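You operate a simulated robot arm through the tools that you are given. There is no shell and no other tool. Be economical: measure what you need, move in short steps, check, and stop when the job is done.

You are at the controls of a simulated robot arm. One attempt, no reset.

JOB
Put the white pot and the sanding block from the top of the packing table on the cream plate.

The check looks at the end state, three seconds after you hand in, the way a careful person would. Anything else that was tipped, shoved, dropped, spilled or broken makes it a failure.

ROBOT AND FRAMES
A 6-joint arm with a two-finger parallel gripper on a trunk, on a base that drives. Base frame: it is fixed to the floor where the robot stands at the start and does not move with it; the origin is under the middle of the robot, x ahead of it, y to its left, z up. Readings come in mm, rad, newtons and seconds.
With the tool pointing down near the work surface it reaches from about 320 to 700 mm from the robot's upright axis, wherever it stands. Its first joint turns from -2.897 to 2.897 rad. Payload 4.1 kg.
The TCP is the grasp point between the finger pads, 23 mm short of the fingertips. In the tool frame z runs along the fingers and y along their closing line. Largest opening 94 mm; finger width 38, thickness 10; the body of the gripper, 54 by 96 mm, starts 39 mm behind the TCP.
Orientation is that of the tool frame in the base frame, as [roll, pitch, yaw] about the fixed x, y, z axes, in that order (R = Rz(yaw) Ry(pitch) Rx(roll)). With the fingers straight down and closing along the base's y, the tool's x points along the base's -x, its y along +y and its z along -z.

CONTROLS
- The arm moves only by the tool arm_command. Its arguments are lists of equal length, an entry for each row: "linear": the shift along the tool's x, y, z in cm, a list of three; "delta_rot": the turn, a rotation vector about the tool's x, y, z in rad, a list of three. In form: {"linear": [[tx, ty, tz], ...], "delta_rot": [[wx, wy, wz], ...]}. A call has 1 to 8 rows; each row shifts and turns the commanded pose from where the row before left it, along the tool's axes as they then stand. "fingers" is the opening, from 0 (shut) to 1 (fully open), set as the call begins (left out, the last holds). Rows are played at 5 a second. More than 50 mm and 0.15 rad between two rows, or a gripper value outside its range, and nothing of the call is played. A pose out of reach is approached as far as the arm can. The call stops where the force on the tool passes 40 N (or 10 N more than at its start, if that is more) or the arm is blocked; 0.2 s more then pass. The fingers move at their own pace (about 45 mm/s each) and stop on an object; they squeeze with about 42 N. The grip force told is the motor's: it shows also when the fingers shut on nothing. Time passes only in rows, and 0.2 s behind the last, so rows that do not move let the fingers close. The reply holds the time, the measured pose of the TCP, the force on the tool along the base axes, the opening and the grip force, in the units named above and with some noise, and new pictures: "views" is both (left out), scene, wrist or none.
- Cameras (640 x 400 px; columns grow to the right, rows downward): "scene" is now at [10.4, 128.8, 1488.5]; the picture's right is [-0.54, -0.84, 0.00], its down [-0.50, 0.32, -0.80] and it looks along [0.68, -0.43, -0.59] (base axes); focal length 252 px, centre (320, 200). "wrist" rides on the gripper at [86, 16, -75] in the tool frame; the picture's right is [-0.18, 0.98, 0.00], its down [-0.58, -0.11, -0.81] and it looks along [-0.79, -0.15, 0.59] (tool axes); focal length 243 px, centre (320, 200). There is no depth. A picture from a camera that has moved, and an enlarged one, comes with that camera's place and axes in the base frame and with its lens. The place of the scene camera against the robot may be out by one fixed shift of up to 25 mm in any direction.
- move_column(by): slides the trunk up (or, below 0, down) by that many mm; the arm and the scene camera ride with it, the base frame stays. It gives what a move gives, with no picture.
- base_move(legs): drives the robot by 1 to 6 legs, each [ahead, turn to the left] in mm and rad, along the robot's own axes; the way and the turn of a leg run together, so that a leg with both is an arc; at most 1500 mm and 3.142 rad a leg. The arm and the cameras ride along, it lands a little off, and it stops where it bumps. It gives what a move gives, and a new picture of the scene camera.
- pan_tilt(pan, tilt): turns the head with the scene camera to pan (to the left, within 2.705 rad either way) and tilt (down, from -0.506 to 1.204), counted from straight ahead of the robot. It gives what a move gives, and a new picture of the scene camera.
- inspect(camera, box): a new picture of the part [left, top, right, bottom] of that camera's present view, enlarged. No time passes.
- close_job(): hands the job in; it is judged then, once.

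Work in short steps. Places have to be worked out from the pictures, the camera data and where the tool is seen: move nearer, look again, correct. Check each grasp and each placing, and mend what went wrong. You have 120 turns and 170 pictures in all, those below and enlarged ones among them. Open the gripper and draw the arm clear of the work before you hand the job in, unless the task says otherwise; then end with one line.

The tools are called after "Emit:" as a command line: name --argument value ..., lists and objects as JSON in quotes. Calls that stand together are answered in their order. arm_command: Moves the arm, as the interface text tells. Its arguments: {"type":"object","properties":{"linear":{"type":"array"},"delta_rot":{"type":"array"},"fingers":{"type":"number"},"views":{"type":"string","enum":["both","scene","wrist","none"]}},"required":["linear","delta_rot"]} The other tools are called the same way: move_column (by) slides the trunk up or down; base_move (legs) drives the base; pan_tilt (pan, tilt) turns the head that bears the scene camera; inspect (camera, box) takes an enlarged picture of a part of a camera's view; close_job () hands the job in.

At the start:

```text
clock: 0.0
eef_pos: [426.2, -218.7, 1126.8]
tool_rot: [-3.141, 0.0, 3.141]
ft_force: [-0.3, -0.1, -0.3]
width: 94.0
grip_force: 0.1
trunk travel left (down, up): [-425.0, 165.0]
robot x, y, heading: [2.0, 0.8, 0.003]
head pan, tilt: [-0.567, 0.635]
```

scene: 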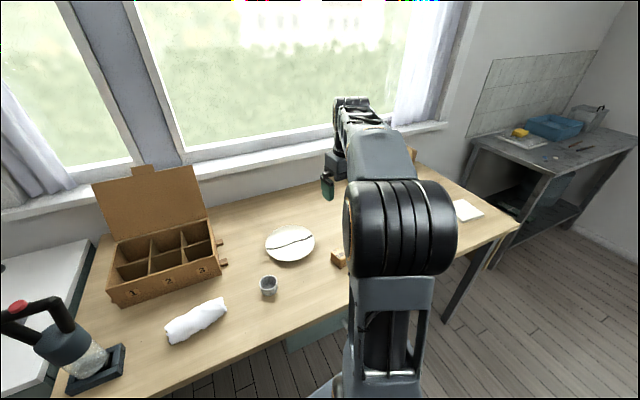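
wrist: 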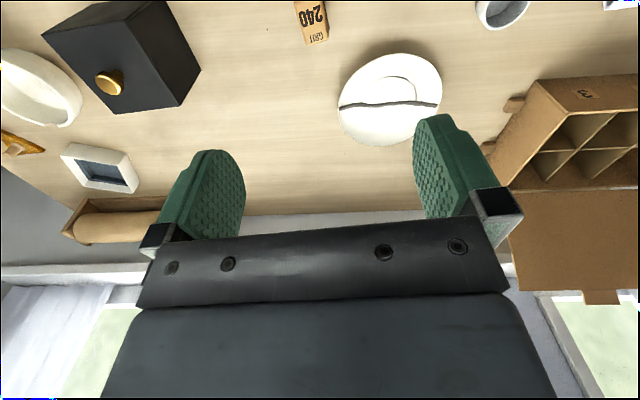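

I'll enlarge the views to identify the plate, the pot and the block.

Emit:
inspect --camera "scene" --box '[220, 210, 380, 310]'

Emit:
inspect --camera "wrist" --box '[280, 0, 640, 160]'

Emit:
inspect --camera "wrist" --box '[0, 0, 240, 220]'

```text
4.00 times, centred on (300, 260) of scene
camera zoom: at [10.4, 128.8, 1488.5], right [-0.54, -0.84, 0.0], down [-0.5, 0.32, -0.8], along [0.68, -0.43, -0.59], focal length 1006 px, centre (400, -40)
```

zoom: 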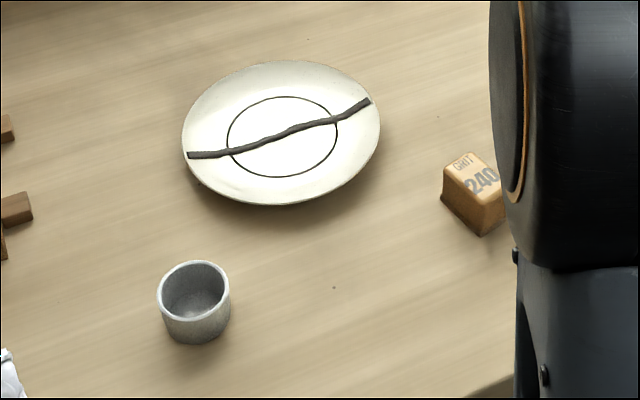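

```text
1.78 times, centred on (460, 80) of wrist
camera zoom: at [340.2, -202.5, 1201.7], right [0.18, 0.98, 0.0], down [0.58, -0.11, 0.81], along [0.79, -0.15, -0.59], focal length 431 px, centre (71, 413)
```

zoom: 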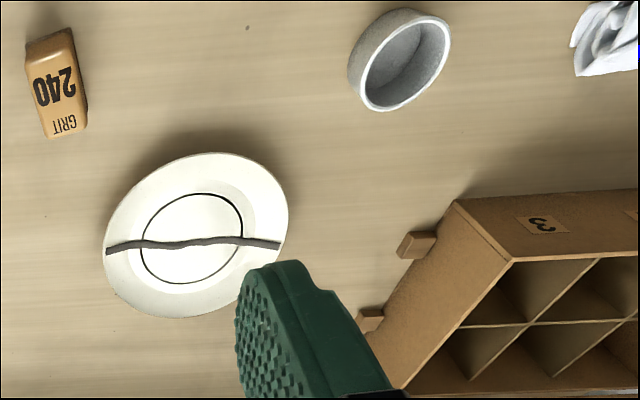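

```text
1.82 times, centred on (120, 110) of wrist
camera zoom: at [340.2, -202.5, 1201.7], right [0.18, 0.98, 0.0], down [0.58, -0.11, 0.81], along [0.79, -0.15, -0.59], focal length 441 px, centre (684, 364)
```

zoom: 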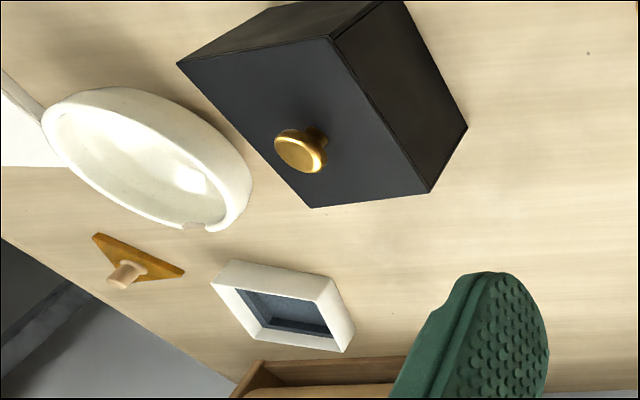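

The plate is at about (598,-125), the small pot at about (495,18) and the block at about (459,-236). The arm hides the right of the table, so I move it left at its present height and look for other pots.

Emit:
arm_command --linear '[[0, 4, 0], [0, 4, 0], [0, 4, 0], [0, 4, 0], [0, 4, 0], [0, 4, 0]]' --delta_rot '[[0, 0, 0], [0, 0, 0], [0, 0, 0], [0, 0, 0], [0, 0, 0], [0, 0, 0]]'

Emit:
pan_tilt --pan -0.9 --tilt 0.635

```text
clock: 1.4
eef_pos: [427.2, 23.0, 1128.2]
tool_rot: [3.141, -0.001, 3.141]
ft_force: [0.7, 0.9, -0.7]
width: 94.0
grip_force: 0.0
trunk travel left (down, up): [-425.0, 165.0]
robot x, y, heading: [4.3, 2.4, -0.0]
head pan, tilt: [-0.567, 0.635]
camera scene: at [10.4, 129.0, 1488.5], right [-0.54, -0.84, 0.0], down [-0.5, 0.32, -0.8], along [0.68, -0.43, -0.59], focal length 252 px, centre (320, 200)
camera wrist: at [339.7, 37.9, 1201.6], right [0.18, 0.98, 0.0], down [0.58, -0.11, 0.81], along [0.79, -0.15, -0.59], focal length 243 px, centre (320, 200)
```

scene: 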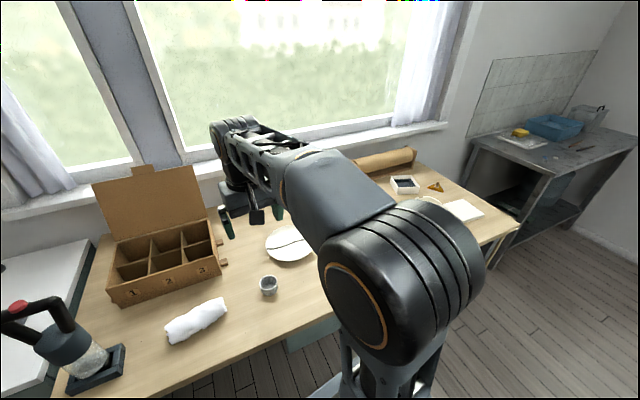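
wrist: 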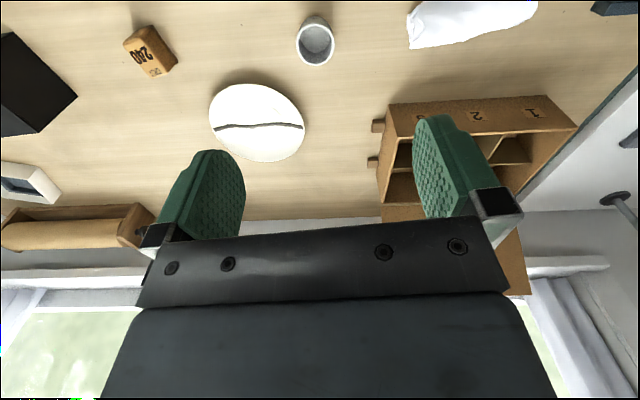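

```text
clock: 2.2
eef_pos: [426.5, 21.7, 1128.0]
tool_rot: [-3.141, 0.001, 3.141]
ft_force: [0.8, 0.4, -0.1]
width: 94.1
grip_force: 0.0
trunk travel left (down, up): [-425.0, 165.0]
robot x, y, heading: [1.2, 1.4, 0.003]
head pan, tilt: [-0.901, 0.635]
camera scene: at [-9.0, 107.4, 1488.6], right [-0.78, -0.62, 0.0], down [-0.37, 0.46, -0.8], along [0.5, -0.63, -0.59], focal length 252 px, centre (320, 200)
```

scene: 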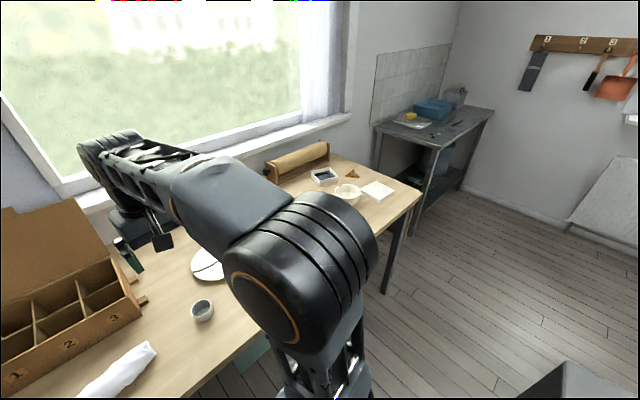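

Emit:
inspect --camera "scene" --box '[260, 130, 430, 236]'

Emit:
inspect --camera "wrist" --box '[100, 0, 360, 163]'

```text
3.76 times, centred on (345, 183) of scene
camera zoom: at [-9.0, 107.4, 1488.6], right [-0.78, -0.62, 0.0], down [-0.37, 0.46, -0.8], along [0.5, -0.63, -0.59], focal length 947 px, centre (226, 264)
```

zoom: 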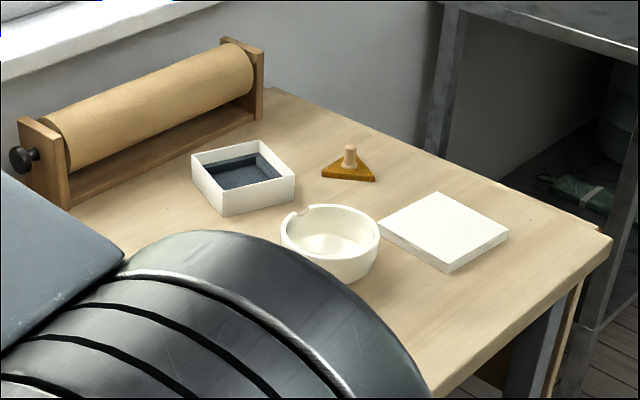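

```text
2.45 times, centred on (230, 82) of wrist
camera zoom: at [339.8, 37.1, 1201.7], right [0.18, 0.98, 0.0], down [0.58, -0.11, 0.81], along [0.79, -0.15, -0.59], focal length 595 px, centre (541, 491)
```

zoom: 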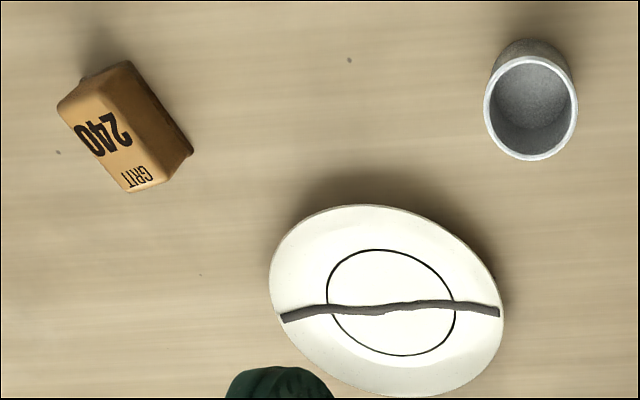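

I check the colours of the small cup and the notched bowl more closely to decide which is the "white pot".

Emit:
inspect --camera "wrist" --box '[285, 0, 445, 75]'

Emit:
inspect --camera "scene" --box '[110, 230, 270, 340]'

Emit:
pan_tilt --pan 0.5 --tilt 0.9

```text
4.00 times, centred on (365, 38) of wrist
camera zoom: at [339.8, 37.1, 1201.7], right [0.18, 0.98, 0.0], down [0.58, -0.11, 0.81], along [0.79, -0.15, -0.59], focal length 970 px, centre (140, 850)
```

zoom: 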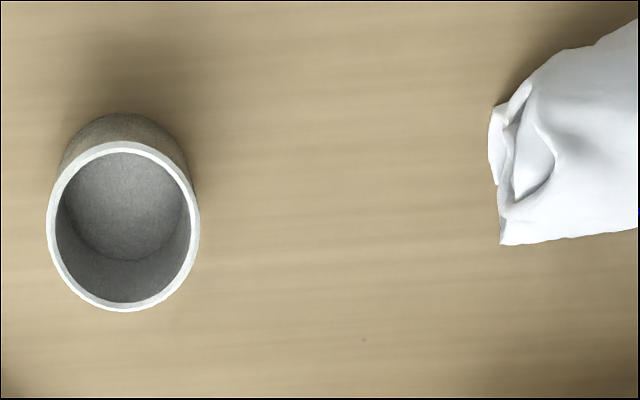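

```text
3.64 times, centred on (190, 285) of scene
camera zoom: at [-9.0, 107.4, 1488.6], right [-0.78, -0.62, 0.0], down [-0.37, 0.46, -0.8], along [0.5, -0.63, -0.59], focal length 915 px, centre (793, -109)
```

zoom: 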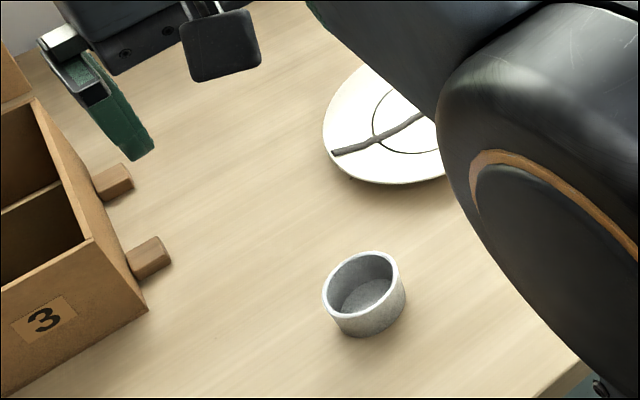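

```text
clock: 3.8
eef_pos: [426.5, 21.1, 1127.9]
tool_rot: [3.141, 0.0, -3.141]
ft_force: [0.2, -0.1, -0.5]
width: 93.9
grip_force: 0.1
trunk travel left (down, up): [-425.0, 165.0]
robot x, y, heading: [1.3, -1.2, 0.0]
head pan, tilt: [0.499, 0.901]
camera scene: at [3.1, 211.9, 1466.8], right [0.48, -0.88, 0.0], down [-0.69, -0.37, -0.62], along [0.55, 0.3, -0.78], focal length 252 px, centre (320, 200)
```

scene: 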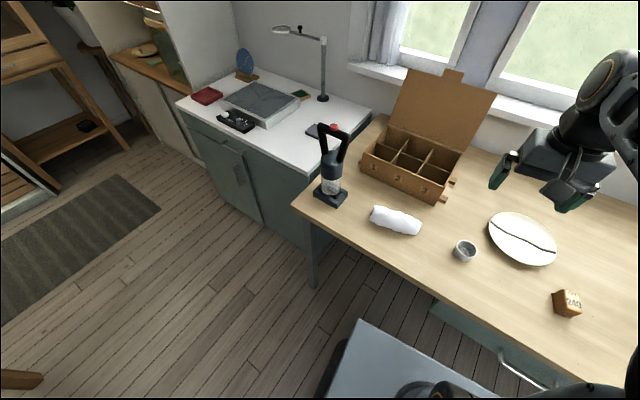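

I look at the cup from this side, then move right to see the bowl and whatever else is there.

Emit:
inspect --camera "scene" --box '[420, 190, 600, 330]'

Emit:
arm_command --linear '[[0, -4.5, 0], [0, -4.5, 0], [0, -4.5, 0], [0, -4.5, 0], [0, -4.5, 0], [0, -4.5, 0], [0, -4.5, 0], [0, -4.5, 0]]' --delta_rot '[[0, 0, 0], [0, 0, 0], [0, 0, 0], [0, 0, 0], [0, 0, 0], [0, 0, 0], [0, 0, 0], [0, 0, 0]]' --views "none"

Emit:
arm_command --linear '[[0, -4.5, 0], [0, -4.5, 0], [0, -4.5, 0], [0, -4.5, 0], [0, -4.5, 0]]' --delta_rot '[[0, 0, 0], [0, 0, 0], [0, 0, 0], [0, 0, 0], [0, 0, 0]]' --views "wrist"

```text
2.86 times, centred on (510, 260) of scene
camera zoom: at [3.1, 211.9, 1466.8], right [0.48, -0.88, 0.0], down [-0.69, -0.37, -0.62], along [0.55, 0.3, -0.78], focal length 719 px, centre (-223, 29)
```

zoom: 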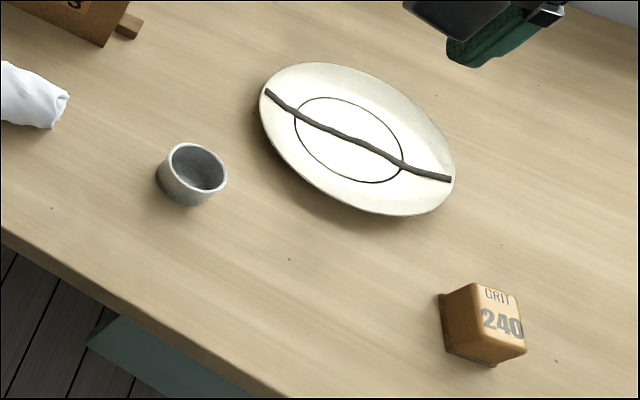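

```text
clock: 5.5
eef_pos: [427.3, -339.0, 1126.4]
tool_rot: [3.14, 0.001, 3.141]
ft_force: [0.3, -0.3, 0.3]
width: 93.9
grip_force: 0.1
trunk travel left (down, up): [-425.0, 165.0]
robot x, y, heading: [-0.8, -0.5, 0.001]
head pan, tilt: [0.499, 0.901]
```

```text
clock: 6.8
eef_pos: [389.3, -490.5, 1095.0]
tool_rot: [-3.141, 0.001, 3.141]
ft_force: [0.5, 1.0, -1.0]
width: 93.8
grip_force: 0.1
out of reach, approached as far as the arm can: row 3, 4, 5
trunk travel left (down, up): [-425.0, 165.0]
robot x, y, heading: [0.0, -1.8, -0.001]
head pan, tilt: [0.499, 0.901]
camera wrist: at [302.6, -474.3, 1168.9], right [0.18, 0.98, 0.0], down [0.58, -0.11, 0.81], along [0.79, -0.15, -0.59], focal length 243 px, centre (320, 200)
```

wrist: 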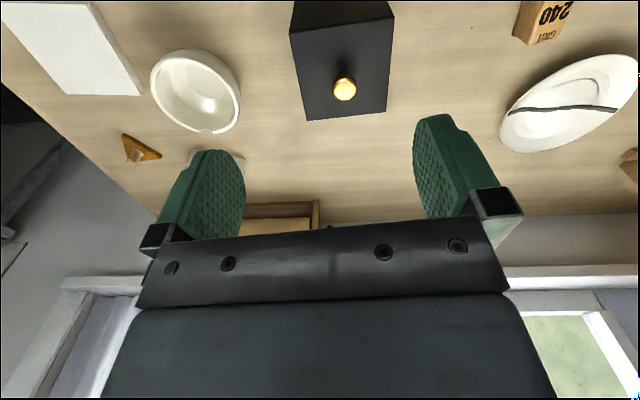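

Emit:
inspect --camera "wrist" --box '[110, 20, 270, 180]'

Emit:
arm_command --linear '[[0, 4.5, 0], [0, 4.5, 0], [0, 4.5, 0], [0, 4.5, 0], [0, 4.5, 0], [0, 4.5, 0], [0, 4.5, 0], [0, 4.5, 0]]' --delta_rot '[[0, 0, 0], [0, 0, 0], [0, 0, 0], [0, 0, 0], [0, 0, 0], [0, 0, 0], [0, 0, 0], [0, 0, 0]]' --views "none"

Emit:
arm_command --linear '[[2, 2.5, 4], [2, 2, 4], [2, 2, 4], [2, 2, 2]]' --delta_rot '[[0, 0, 0], [0, 0, 0], [0, 0, 0], [0, 0, 0]]' --views "wrist"

```text
2.50 times, centred on (190, 100) of wrist
camera zoom: at [302.6, -474.3, 1168.9], right [0.18, 0.98, 0.0], down [0.58, -0.11, 0.81], along [0.79, -0.15, -0.59], focal length 606 px, centre (645, 450)
```

zoom: 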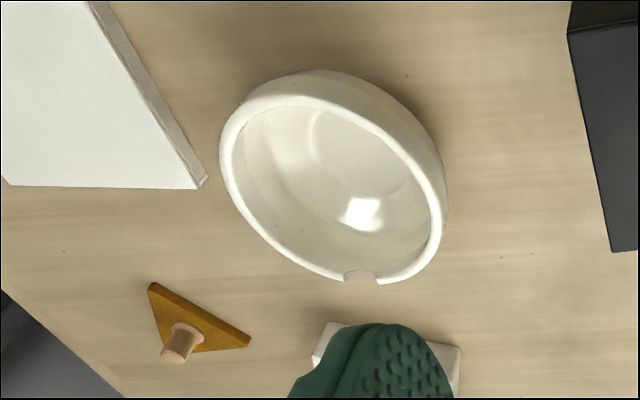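

```text
clock: 8.6
eef_pos: [389.8, -131.6, 1095.2]
tool_rot: [-3.142, -0.001, -3.142]
ft_force: [-0.3, 0.0, -0.1]
width: 93.8
grip_force: 0.0
trunk travel left (down, up): [-425.0, 165.0]
robot x, y, heading: [0.9, -0.3, -0.003]
head pan, tilt: [0.499, 0.901]
```

```text
refused: row 1 steps farther than a row can; nothing moved
```

Emit:
arm_command --linear '[[1.5, 2, 4], [1.5, 2, 4], [1.5, 2, 4], [1.5, 2, 3]]' --delta_rot '[[0, 0, 0], [0, 0, 0], [0, 0, 0], [0, 0, 0]]' --views "wrist"

```text
clock: 9.6
eef_pos: [331.3, -49.8, 944.7]
tool_rot: [-3.141, 0.002, 3.141]
ft_force: [0.1, -0.7, 0.0]
width: 94.1
grip_force: 0.2
trunk travel left (down, up): [-425.0, 165.0]
robot x, y, heading: [3.2, 3.3, -0.0]
head pan, tilt: [0.499, 0.901]
camera wrist: at [244.5, -33.9, 1018.8], right [0.18, 0.98, 0.0], down [0.58, -0.11, 0.81], along [0.79, -0.15, -0.59], focal length 243 px, centre (320, 200)
```

wrist: 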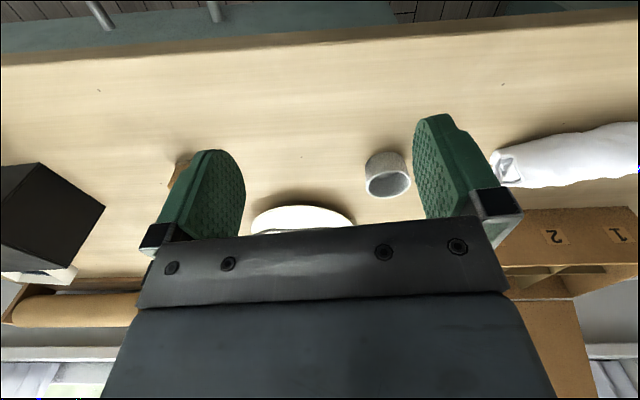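

Emit:
inspect --camera "wrist" --box '[345, 135, 425, 205]'

Emit:
pan_tilt --pan -0.3 --tilt 0.8

```text
5.71 times, centred on (385, 170) of wrist
camera zoom: at [244.5, -33.9, 1018.8], right [0.18, 0.98, 0.0], down [0.58, -0.11, 0.81], along [0.79, -0.15, -0.59], focal length 1386 px, centre (-51, 371)
```

zoom: 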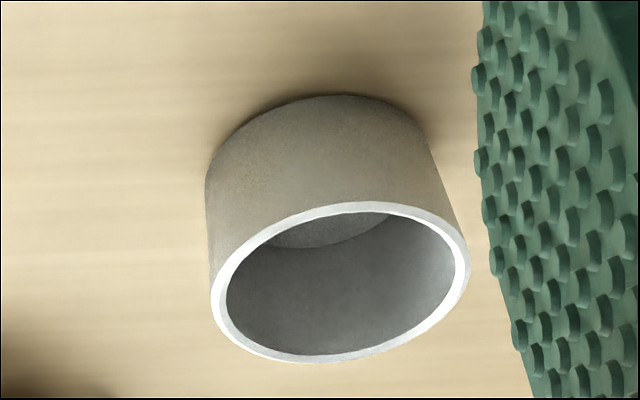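

```text
clock: 10.7
eef_pos: [330.9, -51.4, 944.4]
tool_rot: [-3.141, 0.001, 3.141]
ft_force: [0.1, 0.3, 0.0]
width: 93.9
grip_force: 0.0
trunk travel left (down, up): [-425.0, 165.0]
robot x, y, heading: [-1.0, 0.5, 0.0]
head pan, tilt: [-0.3, 0.799]
camera scene: at [13.8, 152.0, 1474.7], right [-0.29, -0.96, 0.0], down [-0.69, 0.21, -0.7], along [0.67, -0.21, -0.72], focal length 252 px, centre (320, 200)
```

scene: 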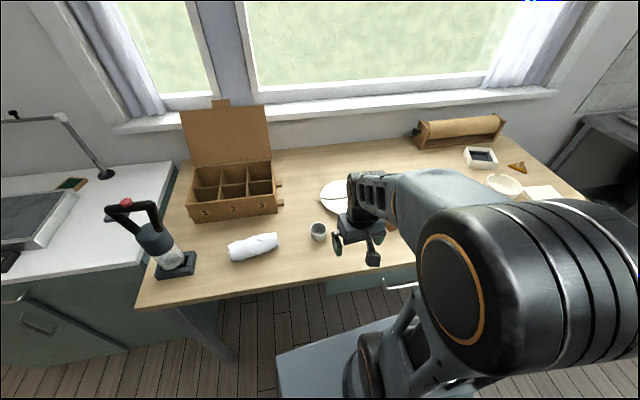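

I look around the room briefly for comparable pots, to settle what the name refers to.

Emit:
pan_tilt --pan 1.5 --tilt 0.5

Emit:
pan_tilt --pan -1.7 --tilt 0.5

Emit:
pan_tilt --pan 2.6 --tilt 0.5

```text
clock: 12.5
eef_pos: [331.8, -50.1, 945.6]
tool_rot: [-3.141, -0.001, -3.14]
ft_force: [0.0, 0.5, -0.5]
width: 93.9
grip_force: 0.1
trunk travel left (down, up): [-425.0, 165.0]
robot x, y, heading: [-0.2, 2.7, -0.002]
head pan, tilt: [1.499, 0.499]
camera scene: at [-56.7, 266.5, 1500.7], right [1.0, -0.07, 0.0], down [-0.03, -0.48, -0.88], along [0.06, 0.88, -0.48], focal length 252 px, centre (320, 200)
```

scene: 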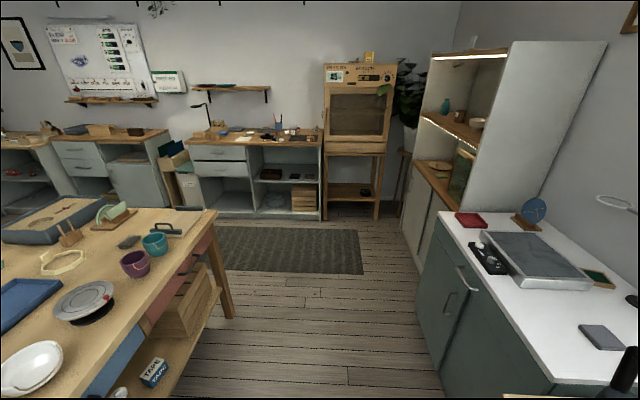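

```text
clock: 15.2
eef_pos: [332.1, -50.3, 945.9]
tool_rot: [-3.14, -0.001, -3.14]
ft_force: [0.5, 0.1, -0.3]
width: 93.9
grip_force: 0.1
trunk travel left (down, up): [-425.0, 165.0]
robot x, y, heading: [1.3, -1.2, 0.004]
head pan, tilt: [-1.7, 0.499]
camera scene: at [-74.9, 85.5, 1500.7], right [-0.99, 0.13, 0.0], down [0.06, 0.47, -0.88], along [-0.11, -0.87, -0.48], focal length 252 px, centre (320, 200)
```

scene: 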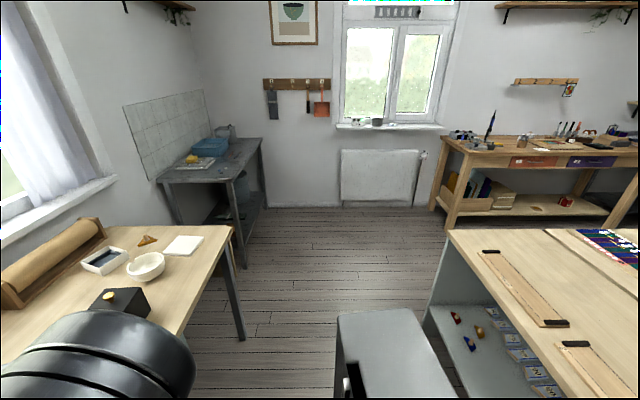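

```text
clock: 18.7
eef_pos: [331.1, -50.8, 945.7]
tool_rot: [-3.141, 0.001, 3.141]
ft_force: [0.0, -0.1, 0.4]
width: 93.9
grip_force: 0.0
trunk travel left (down, up): [-425.0, 165.0]
robot x, y, heading: [0.1, 2.9, 0.001]
head pan, tilt: [2.601, 0.499]
camera scene: at [-141.2, 222.6, 1500.7], right [0.52, 0.86, 0.0], down [0.41, -0.25, -0.88], along [-0.75, 0.45, -0.48], focal length 252 px, centre (320, 200)
```

scene: 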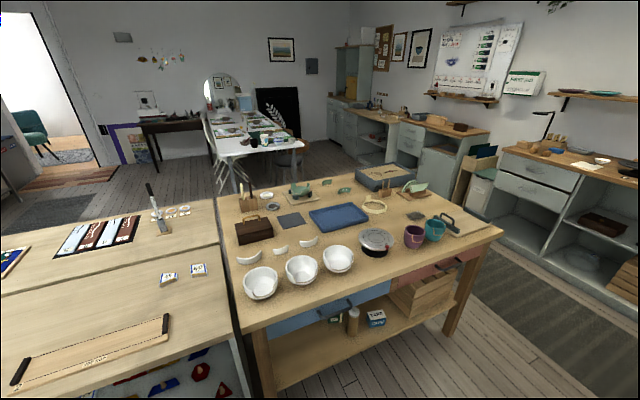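

Emit:
inspect --camera "scene" --box '[220, 200, 480, 330]'

Emit:
pan_tilt --pan -1.35 --tilt 0.7

Emit:
inspect --camera "scene" --box '[80, 110, 320, 280]'

```text
2.46 times, centred on (350, 265) of scene
camera zoom: at [-141.2, 222.6, 1500.7], right [0.52, 0.86, 0.0], down [0.41, -0.25, -0.88], along [-0.75, 0.45, -0.48], focal length 619 px, centre (246, 40)
```

zoom: 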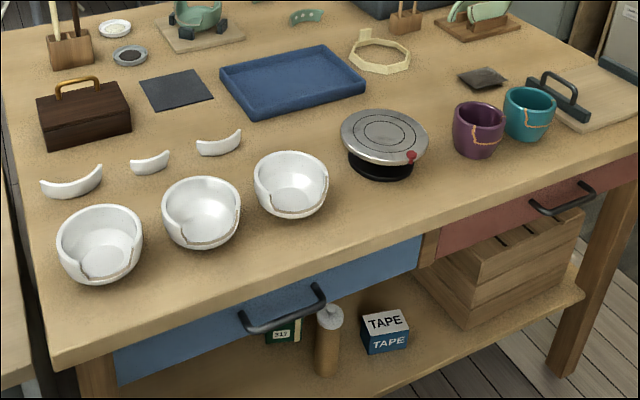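

```text
clock: 21.9
eef_pos: [331.6, -50.9, 946.2]
tool_rot: [3.14, 0.0, 3.14]
ft_force: [-0.2, 0.1, 0.1]
width: 94.0
grip_force: 0.1
trunk travel left (down, up): [-425.0, 165.0]
robot x, y, heading: [2.2, 1.9, 0.002]
head pan, tilt: [-1.349, 0.7]
camera scene: at [-44.5, 92.9, 1483.0], right [-0.98, -0.22, 0.0], down [-0.14, 0.63, -0.77], along [0.17, -0.75, -0.64], focal length 252 px, centre (320, 200)
```

scene: 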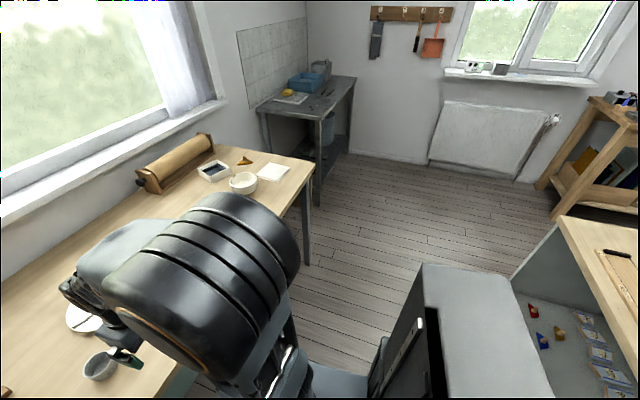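

```text
2.35 times, centred on (200, 195) of scene
camera zoom: at [-44.5, 92.9, 1483.0], right [-0.98, -0.22, 0.0], down [-0.14, 0.63, -0.77], along [0.17, -0.75, -0.64], focal length 592 px, centre (602, 212)
```

zoom: 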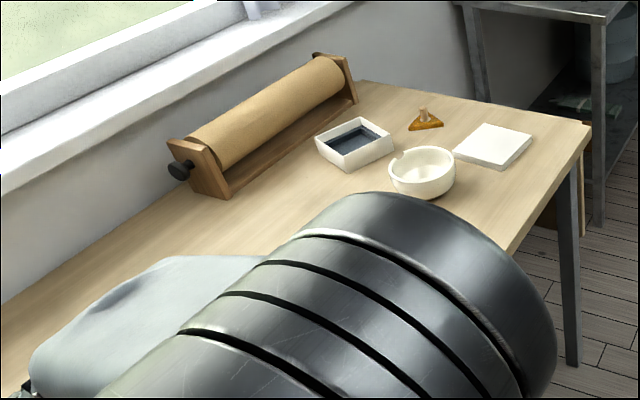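

Emit:
inspect --camera "scene" --box '[440, 50, 540, 90]'

Emit:
inspect --camera "scene" --box '[50, 290, 150, 390]'

```text
6.40 times, centred on (490, 70) of scene
camera zoom: at [-44.5, 92.9, 1483.0], right [-0.98, -0.22, 0.0], down [-0.14, 0.63, -0.77], along [0.17, -0.75, -0.64], focal length 1610 px, centre (-768, 1032)
```

zoom: 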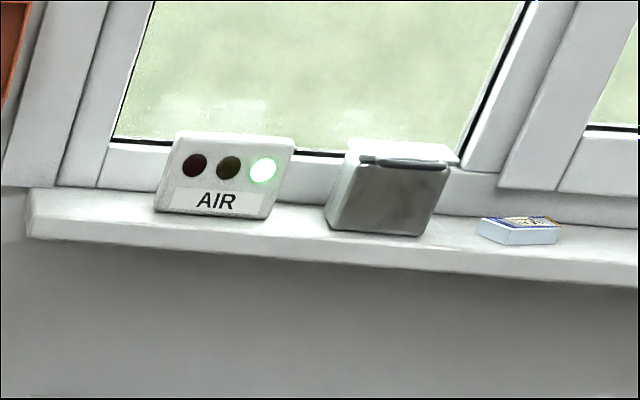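

```text
4.00 times, centred on (100, 340) of scene
camera zoom: at [-44.5, 92.9, 1483.0], right [-0.98, -0.22, 0.0], down [-0.14, 0.63, -0.77], along [0.17, -0.75, -0.64], focal length 1006 px, centre (1200, -360)
```

zoom: 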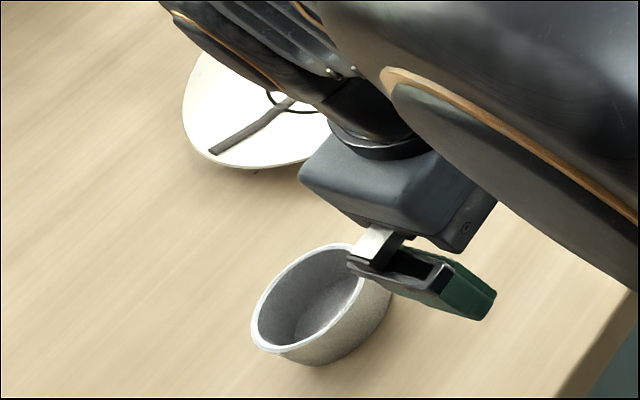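

Among teal and purple pots, chipped bowls and a mended plate, the small cup is the "white pot". Two views put its rim at (479,5,~833), diameter about 52. I move above it at the present height.

Emit:
arm_command --linear '[[-3.7, 1.4, 0], [-3.7, 1.4, 0], [-3.7, 1.4, 0], [-3.7, 1.4, 0]]' --delta_rot '[[0, 0, 0], [0, 0, 0], [0, 0, 0], [0, 0, 0]]' --views "wrist" --fingers 1

Emit:
pan_tilt --pan 0.1 --tilt 0.9

```text
clock: 22.9
eef_pos: [479.6, 5.8, 943.9]
tool_rot: [3.141, 0.0, 3.141]
ft_force: [0.1, -0.2, -0.3]
width: 94.1
grip_force: 0.2
trunk travel left (down, up): [-425.0, 165.0]
robot x, y, heading: [3.1, 1.3, 0.0]
head pan, tilt: [-1.349, 0.7]
camera wrist: at [392.8, 22.3, 1018.0], right [0.18, 0.98, 0.0], down [0.58, -0.11, 0.81], along [0.79, -0.15, -0.59], focal length 243 px, centre (320, 200)
```

wrist: 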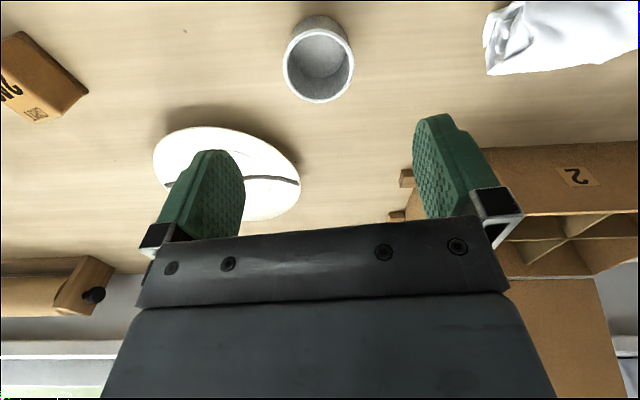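

```text
clock: 24.5
eef_pos: [477.9, 5.5, 943.8]
tool_rot: [3.141, -0.001, 3.141]
ft_force: [0.1, -0.8, 0.0]
width: 94.1
grip_force: 0.1
trunk travel left (down, up): [-425.0, 165.0]
robot x, y, heading: [-5.3, 2.5, 0.003]
head pan, tilt: [0.099, 0.901]
camera scene: at [11.9, 183.2, 1466.8], right [0.1, -1.0, 0.0], down [-0.78, -0.08, -0.62], along [0.62, 0.06, -0.78], focal length 252 px, centre (320, 200)
```

scene: 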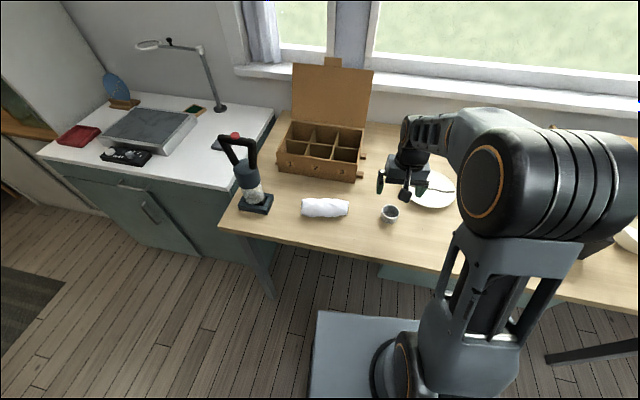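

The pot is confirmed at (476,5), Ø ≈ 52, so I lower around it.

Emit:
arm_command --linear '[[0.2, 0, 3], [0, 0, 3], [0, 0, 2.5], [0, 0, 2]]' --delta_rot '[[0, 0, 0], [0, 0, 0], [0, 0, 0], [0, 0, 0]]' --views "both"

Emit:
inspect --camera "scene" --box '[350, 140, 470, 230]'

```text
clock: 25.5
eef_pos: [477.1, 5.9, 840.3]
tool_rot: [3.142, 0.0, -3.141]
ft_force: [-0.2, 0.5, 0.1]
width: 93.9
grip_force: 0.1
trunk travel left (down, up): [-425.0, 165.0]
robot x, y, heading: [-0.5, 1.3, 0.0]
head pan, tilt: [0.099, 0.901]
camera scene: at [12.0, 183.3, 1466.9], right [0.1, -1.0, 0.0], down [-0.78, -0.08, -0.62], along [0.62, 0.06, -0.78], focal length 252 px, centre (320, 200)
camera wrist: at [390.5, 22.0, 913.9], right [0.18, 0.98, 0.0], down [0.58, -0.11, 0.81], along [0.79, -0.15, -0.59], focal length 243 px, centre (320, 200)
```

scene: 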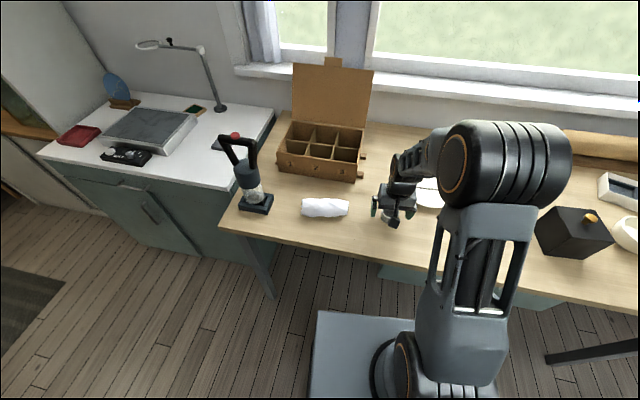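
wrist: 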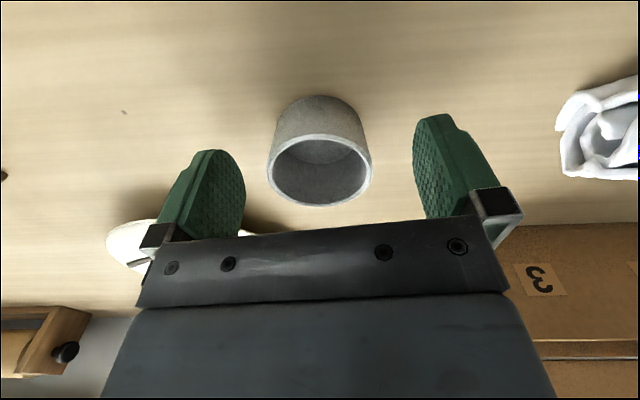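

```text
4.44 times, centred on (410, 185) of scene
camera zoom: at [12.0, 183.3, 1466.9], right [0.1, -1.0, 0.0], down [-0.78, -0.08, -0.62], along [0.62, 0.06, -0.78], focal length 1118 px, centre (-80, 267)
```

zoom: 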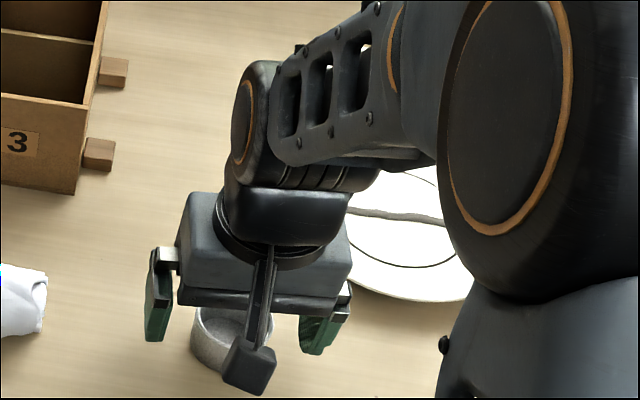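

Emit:
arm_command --linear '[[0.2, 0, 1.3], [0, 0, 0], [0, 0, 0], [0, 0, 0], [0, 0, 0]]' --delta_rot '[[0, 0, 0], [0, 0, 0], [0, 0, 0], [0, 0, 0], [0, 0, 0]]' --fingers 1 --views "none"

Emit:
arm_command --linear '[[0, 0, 0], [0, 0, 0], [0, 0, 0], [0, 0, 0], [0, 0, 0], [0, 0, 0]]' --delta_rot '[[0, 0, 0], [0, 0, 0], [0, 0, 0], [0, 0, 0], [0, 0, 0], [0, 0, 0]]' --fingers 0.35 --views "wrist"

```text
clock: 26.7
eef_pos: [474.2, 5.2, 826.3]
tool_rot: [3.141, 0.0, -3.14]
ft_force: [0.4, -0.7, -0.1]
width: 94.0
grip_force: 0.2
trunk travel left (down, up): [-425.0, 165.0]
robot x, y, heading: [-0.1, 3.1, 0.002]
head pan, tilt: [0.099, 0.901]
```

```text
clock: 28.1
eef_pos: [474.0, 5.7, 827.2]
tool_rot: [3.141, 0.0, 3.14]
ft_force: [-0.4, -0.1, 0.6]
width: 50.3
grip_force: 42.1
trunk travel left (down, up): [-425.0, 165.0]
robot x, y, heading: [-0.5, -1.8, 0.003]
head pan, tilt: [0.099, 0.901]
camera wrist: at [388.1, 22.1, 901.2], right [0.18, 0.98, 0.0], down [0.58, -0.11, 0.81], along [0.79, -0.15, -0.59], focal length 243 px, centre (320, 200)
```

wrist: 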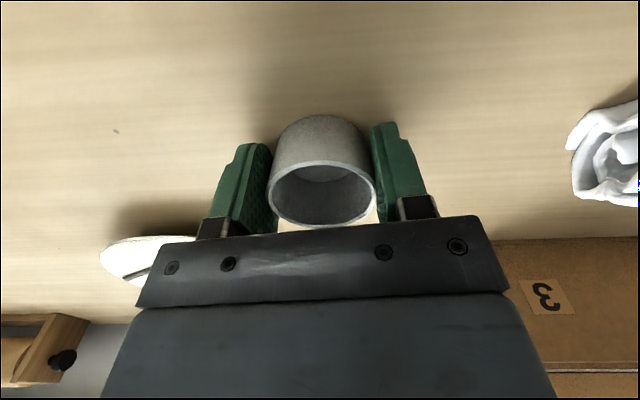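

Held at 50 mm. I lift, then move to a spot where the wrist camera sees the plate well.

Emit:
arm_command --linear '[[0, 0, -3], [0, 0, -4], [0, 0, -4.5], [0, 0, -4.5], [1, -4, -2], [1, -4.5, 0], [1, -4.5, 0], [1, -4.5, 0]]' --delta_rot '[[0, 0, 0], [0, 0, 0], [0, 0, 0], [0, 0, 0], [0, 0, 0], [0, 0, 0], [0, 0, 0], [0, 0, 0]]' --fingers 0.3 --views "wrist"

```text
clock: 29.9
eef_pos: [435.1, -168.8, 1007.8]
tool_rot: [3.141, -0.001, 3.141]
ft_force: [-0.2, -0.2, 0.6]
width: 50.3
grip_force: 42.1
trunk travel left (down, up): [-425.0, 165.0]
robot x, y, heading: [0.1, -0.1, 0.0]
head pan, tilt: [0.099, 0.901]
camera wrist: at [348.4, -153.6, 1081.4], right [0.18, 0.98, 0.0], down [0.58, -0.11, 0.81], along [0.79, -0.15, -0.59], focal length 243 px, centre (320, 200)
```

wrist: 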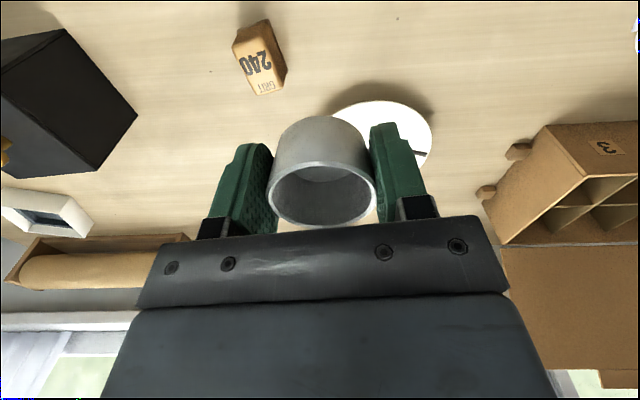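

Emit:
arm_command --linear '[[0, -4.5, -2], [0, -4.5, -2], [0, -4, -2]]' --delta_rot '[[0, 0, 0], [0, 0, 0], [0, 0, 0]]' --views "wrist"

Emit:
inspect --camera "wrist" --box '[380, 60, 540, 180]'

Emit:
inspect --camera "scene" --box '[360, 140, 480, 230]'

```text
clock: 30.7
eef_pos: [434.4, -300.4, 1066.9]
tool_rot: [3.141, 0.0, 3.14]
ft_force: [-0.9, 0.5, -0.4]
width: 50.4
grip_force: 41.8
trunk travel left (down, up): [-425.0, 165.0]
robot x, y, heading: [2.0, 4.5, -0.003]
head pan, tilt: [0.099, 0.901]
camera wrist: at [348.7, -284.2, 1140.4], right [0.18, 0.98, 0.0], down [0.58, -0.11, 0.81], along [0.79, -0.15, -0.59], focal length 243 px, centre (320, 200)
```

wrist: 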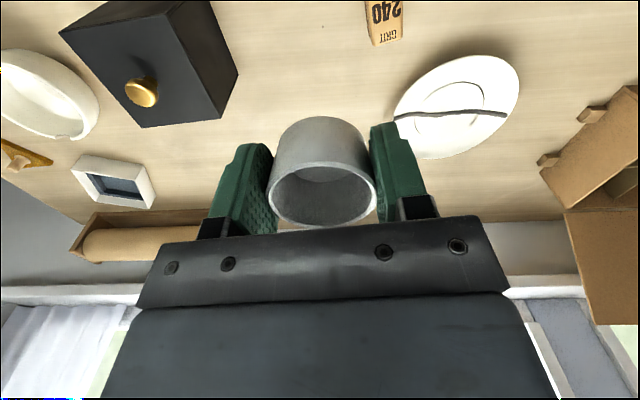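

```text
3.33 times, centred on (460, 120) of wrist
camera zoom: at [348.7, -284.2, 1140.4], right [0.18, 0.98, 0.0], down [0.58, -0.11, 0.81], along [0.79, -0.15, -0.59], focal length 809 px, centre (-147, 467)
```

zoom: 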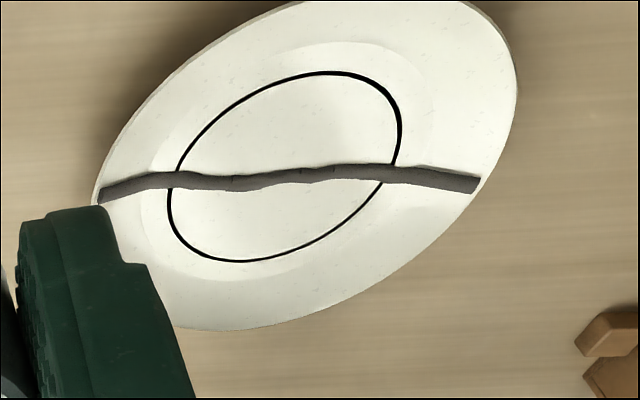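

```text
4.44 times, centred on (420, 185) of scene
camera zoom: at [12.0, 183.0, 1466.9], right [0.1, -1.0, 0.0], down [-0.78, -0.08, -0.62], along [0.62, 0.06, -0.78], focal length 1118 px, centre (-124, 267)
```

zoom: 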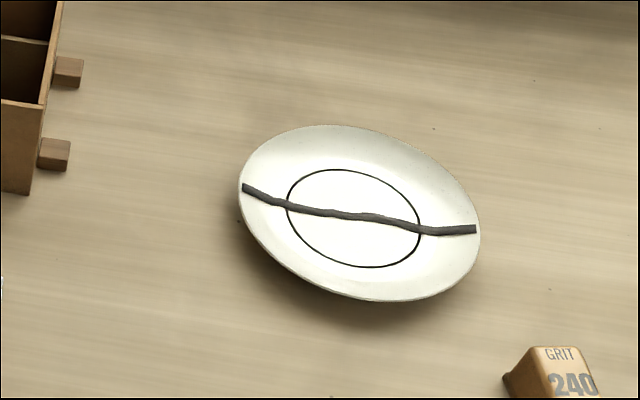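

The plate's centre is about (602,-131), its ring radius about 49, and a raised mended seam runs nearly along y. I'll put the pot on the near half at about (569,-127) and the block on the far half, both clear of the seam. First I go above the near half.

Emit:
arm_command --linear '[[-2.7, 3.46, 0], [-2.7, 3.46, 1.5], [-2.7, 3.46, 2], [-2.7, 3.46, 2], [-2.7, 3.46, 2], [0, 0, 4], [0, 0, 4]]' --delta_rot '[[0, 0, 0], [0, 0, 0], [0, 0, 0], [0, 0, 0], [0, 0, 0], [0, 0, 0], [0, 0, 0]]' --views "both"

Emit:
inspect --camera "scene" --box '[370, 140, 490, 230]'

```text
clock: 32.3
eef_pos: [570.2, -124.5, 912.4]
tool_rot: [-3.141, 0.001, 3.141]
ft_force: [-0.4, 0.1, 0.2]
width: 50.4
grip_force: 41.3
trunk travel left (down, up): [-425.0, 165.0]
robot x, y, heading: [4.3, 2.2, -0.003]
head pan, tilt: [0.099, 0.901]
camera scene: at [12.0, 183.0, 1466.9], right [0.1, -1.0, 0.0], down [-0.78, -0.08, -0.62], along [0.62, 0.06, -0.78], focal length 252 px, centre (320, 200)
camera wrist: at [483.0, -108.7, 985.9], right [0.18, 0.98, 0.0], down [0.58, -0.11, 0.81], along [0.79, -0.15, -0.59], focal length 243 px, centre (320, 200)
```

scene: 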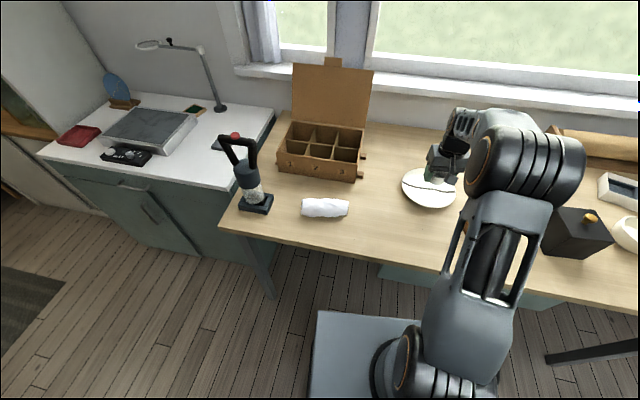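
wrist: 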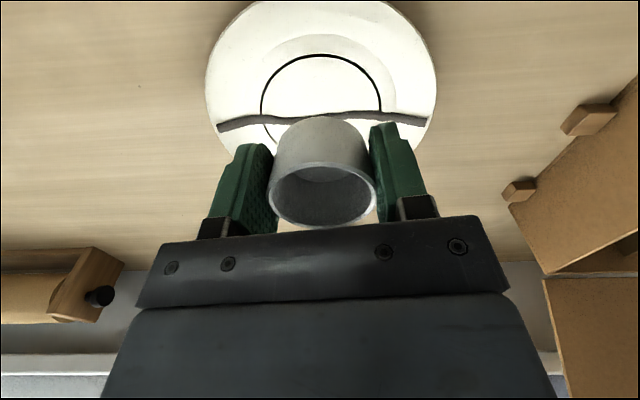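

```text
4.44 times, centred on (430, 185) of scene
camera zoom: at [12.0, 183.0, 1466.9], right [0.1, -1.0, 0.0], down [-0.78, -0.08, -0.62], along [0.62, 0.06, -0.78], focal length 1118 px, centre (-169, 267)
```

zoom: 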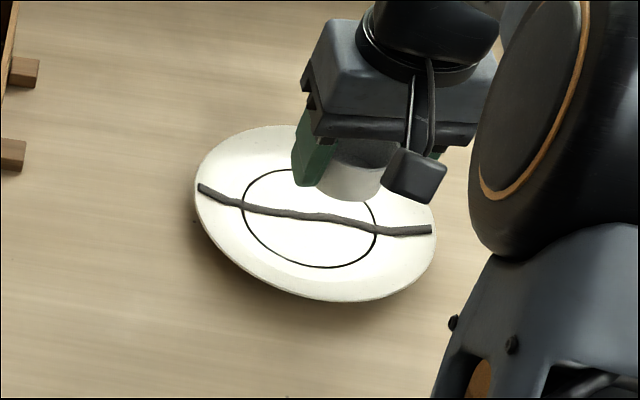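

The pot at x=570 fits between the seam (603) and the flat's edge (~545). I nudge 3 mm right and descend to just above the plate.

Emit:
arm_command --linear '[[0, -0.3, 2], [0, 0, 2], [0, 0, 1.5], [0, 0, 1], [0, 0, 0]]' --delta_rot '[[0, 0, 0], [0, 0, 0], [0, 0, 0], [0, 0, 0], [0, 0, 0]]' --views "wrist"

Emit:
inspect --camera "scene" --box '[380, 140, 480, 220]'

```text
clock: 33.5
eef_pos: [569.3, -129.0, 846.9]
tool_rot: [-3.142, 0.001, 3.14]
ft_force: [0.1, 0.6, 0.8]
width: 50.3
grip_force: 41.7
trunk travel left (down, up): [-425.0, 165.0]
robot x, y, heading: [-0.5, 2.6, 0.007]
head pan, tilt: [0.099, 0.901]
camera wrist: at [482.5, -112.5, 921.2], right [0.18, 0.98, 0.0], down [0.58, -0.11, 0.81], along [0.79, -0.15, -0.59], focal length 243 px, centre (320, 200)
```

wrist: 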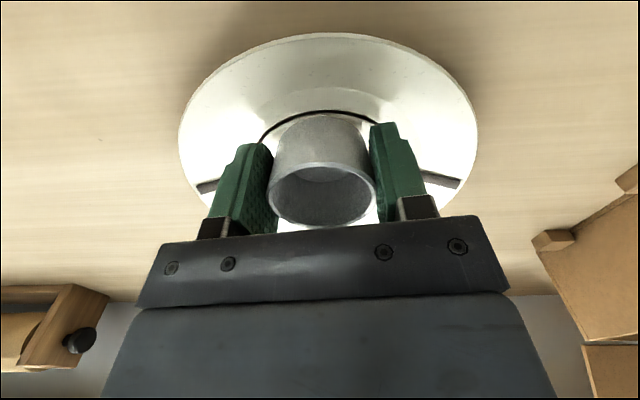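

```text
5.00 times, centred on (430, 180) of scene
camera zoom: at [12.0, 183.2, 1466.8], right [0.1, -1.0, 0.0], down [-0.78, -0.08, -0.62], along [0.62, 0.06, -0.78], focal length 1258 px, centre (-230, 300)
```

zoom: 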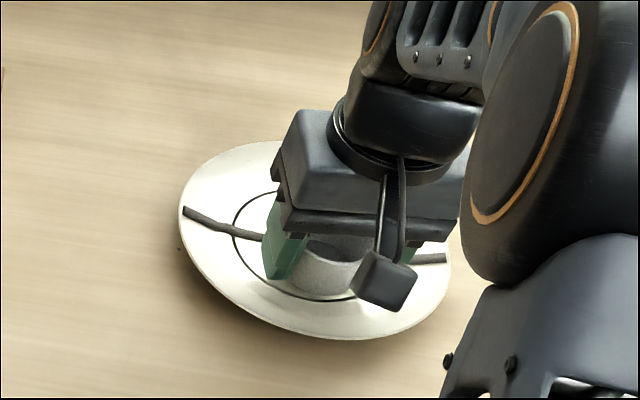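

Emit:
arm_command --linear '[[0, 0, 0.4], [0, 0, 0.2], [0, 0, 0.2], [0, 0, 0]]' --delta_rot '[[0, 0, 0], [0, 0, 0], [0, 0, 0], [0, 0, 0]]' --views "none"

Emit:
arm_command --linear '[[0, 0, 0.2], [0, 0, 0]]' --delta_rot '[[0, 0, 0], [0, 0, 0]]' --views "wrist"

```text
clock: 34.5
eef_pos: [569.8, -127.6, 839.1]
tool_rot: [3.141, 0.0, -3.141]
ft_force: [-0.1, 0.0, -0.3]
width: 50.5
grip_force: 42.0
trunk travel left (down, up): [-425.0, 165.0]
robot x, y, heading: [-1.3, -2.0, -0.003]
head pan, tilt: [0.099, 0.901]
```

```text
clock: 35.1
eef_pos: [569.3, -129.2, 837.1]
tool_rot: [-3.141, 0.003, -3.141]
ft_force: [0.0, -0.5, 4.4]
width: 50.7
grip_force: 41.8
trunk travel left (down, up): [-425.0, 165.0]
robot x, y, heading: [2.6, 1.2, -0.004]
head pan, tilt: [0.099, 0.901]
camera wrist: at [482.4, -112.8, 911.9], right [0.18, 0.98, 0.0], down [0.58, -0.11, 0.81], along [0.79, -0.15, -0.59], focal length 243 px, centre (320, 200)
```

wrist: 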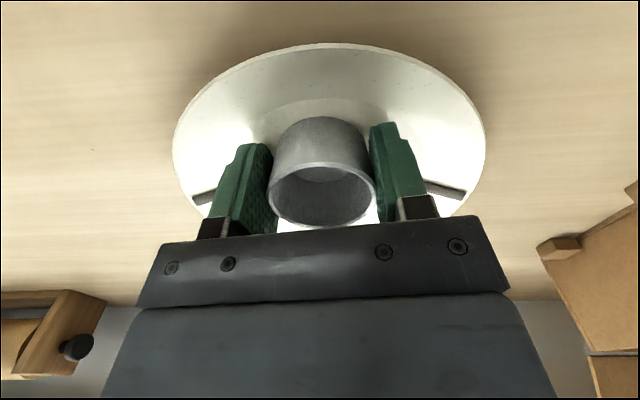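

Contact (4.4 N) at z 837. I release slightly, then rise.

Emit:
arm_command --linear '[[0, 0, 0], [0, 0, 0]]' --delta_rot '[[0, 0, 0], [0, 0, 0]]' --fingers 0.63 --views "wrist"

Emit:
arm_command --linear '[[0, 0, -1], [0, 0, -2], [0, 0, -3], [0, 0, -4]]' --delta_rot '[[0, 0, 0], [0, 0, 0], [0, 0, 0], [0, 0, 0]]' --views "wrist"

```text
clock: 35.7
eef_pos: [568.8, -129.1, 837.2]
tool_rot: [-3.14, 0.0, -3.141]
ft_force: [-0.1, -1.0, 1.5]
width: 58.9
grip_force: 0.1
trunk travel left (down, up): [-425.0, 165.0]
robot x, y, heading: [-1.8, 0.7, -0.002]
head pan, tilt: [0.099, 0.901]
camera wrist: at [482.4, -113.0, 911.3], right [0.18, 0.98, 0.0], down [0.58, -0.11, 0.81], along [0.79, -0.15, -0.59], focal length 243 px, centre (320, 200)
```

wrist: 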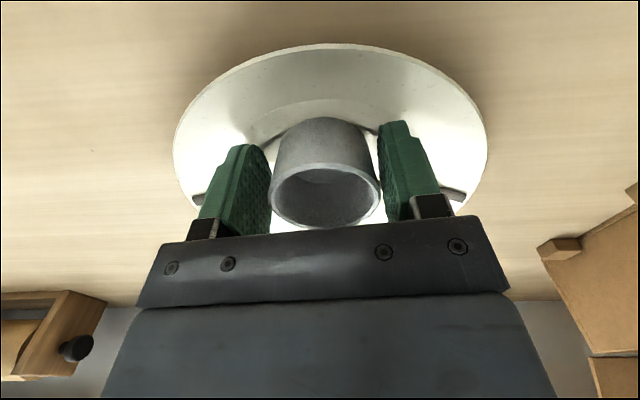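

```text
clock: 36.7
eef_pos: [567.4, -128.6, 935.9]
tool_rot: [-3.141, -0.001, -3.14]
ft_force: [-0.3, 0.8, -1.4]
width: 59.2
grip_force: 0.0
trunk travel left (down, up): [-425.0, 165.0]
robot x, y, heading: [1.1, 0.4, 0.0]
head pan, tilt: [0.099, 0.901]
camera wrist: at [482.3, -112.6, 1010.9], right [0.18, 0.98, 0.0], down [0.58, -0.11, 0.81], along [0.79, -0.15, -0.59], focal length 243 px, centre (320, 200)
```

wrist: 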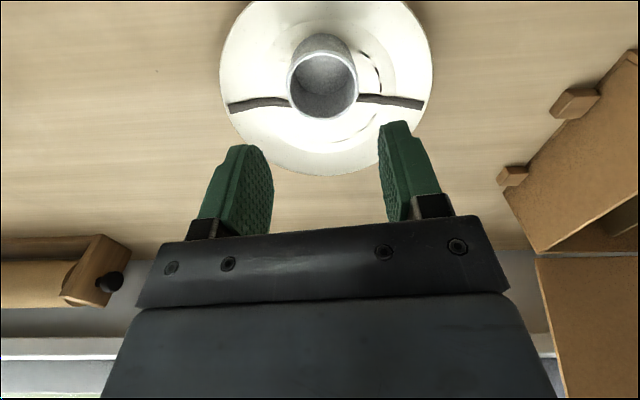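

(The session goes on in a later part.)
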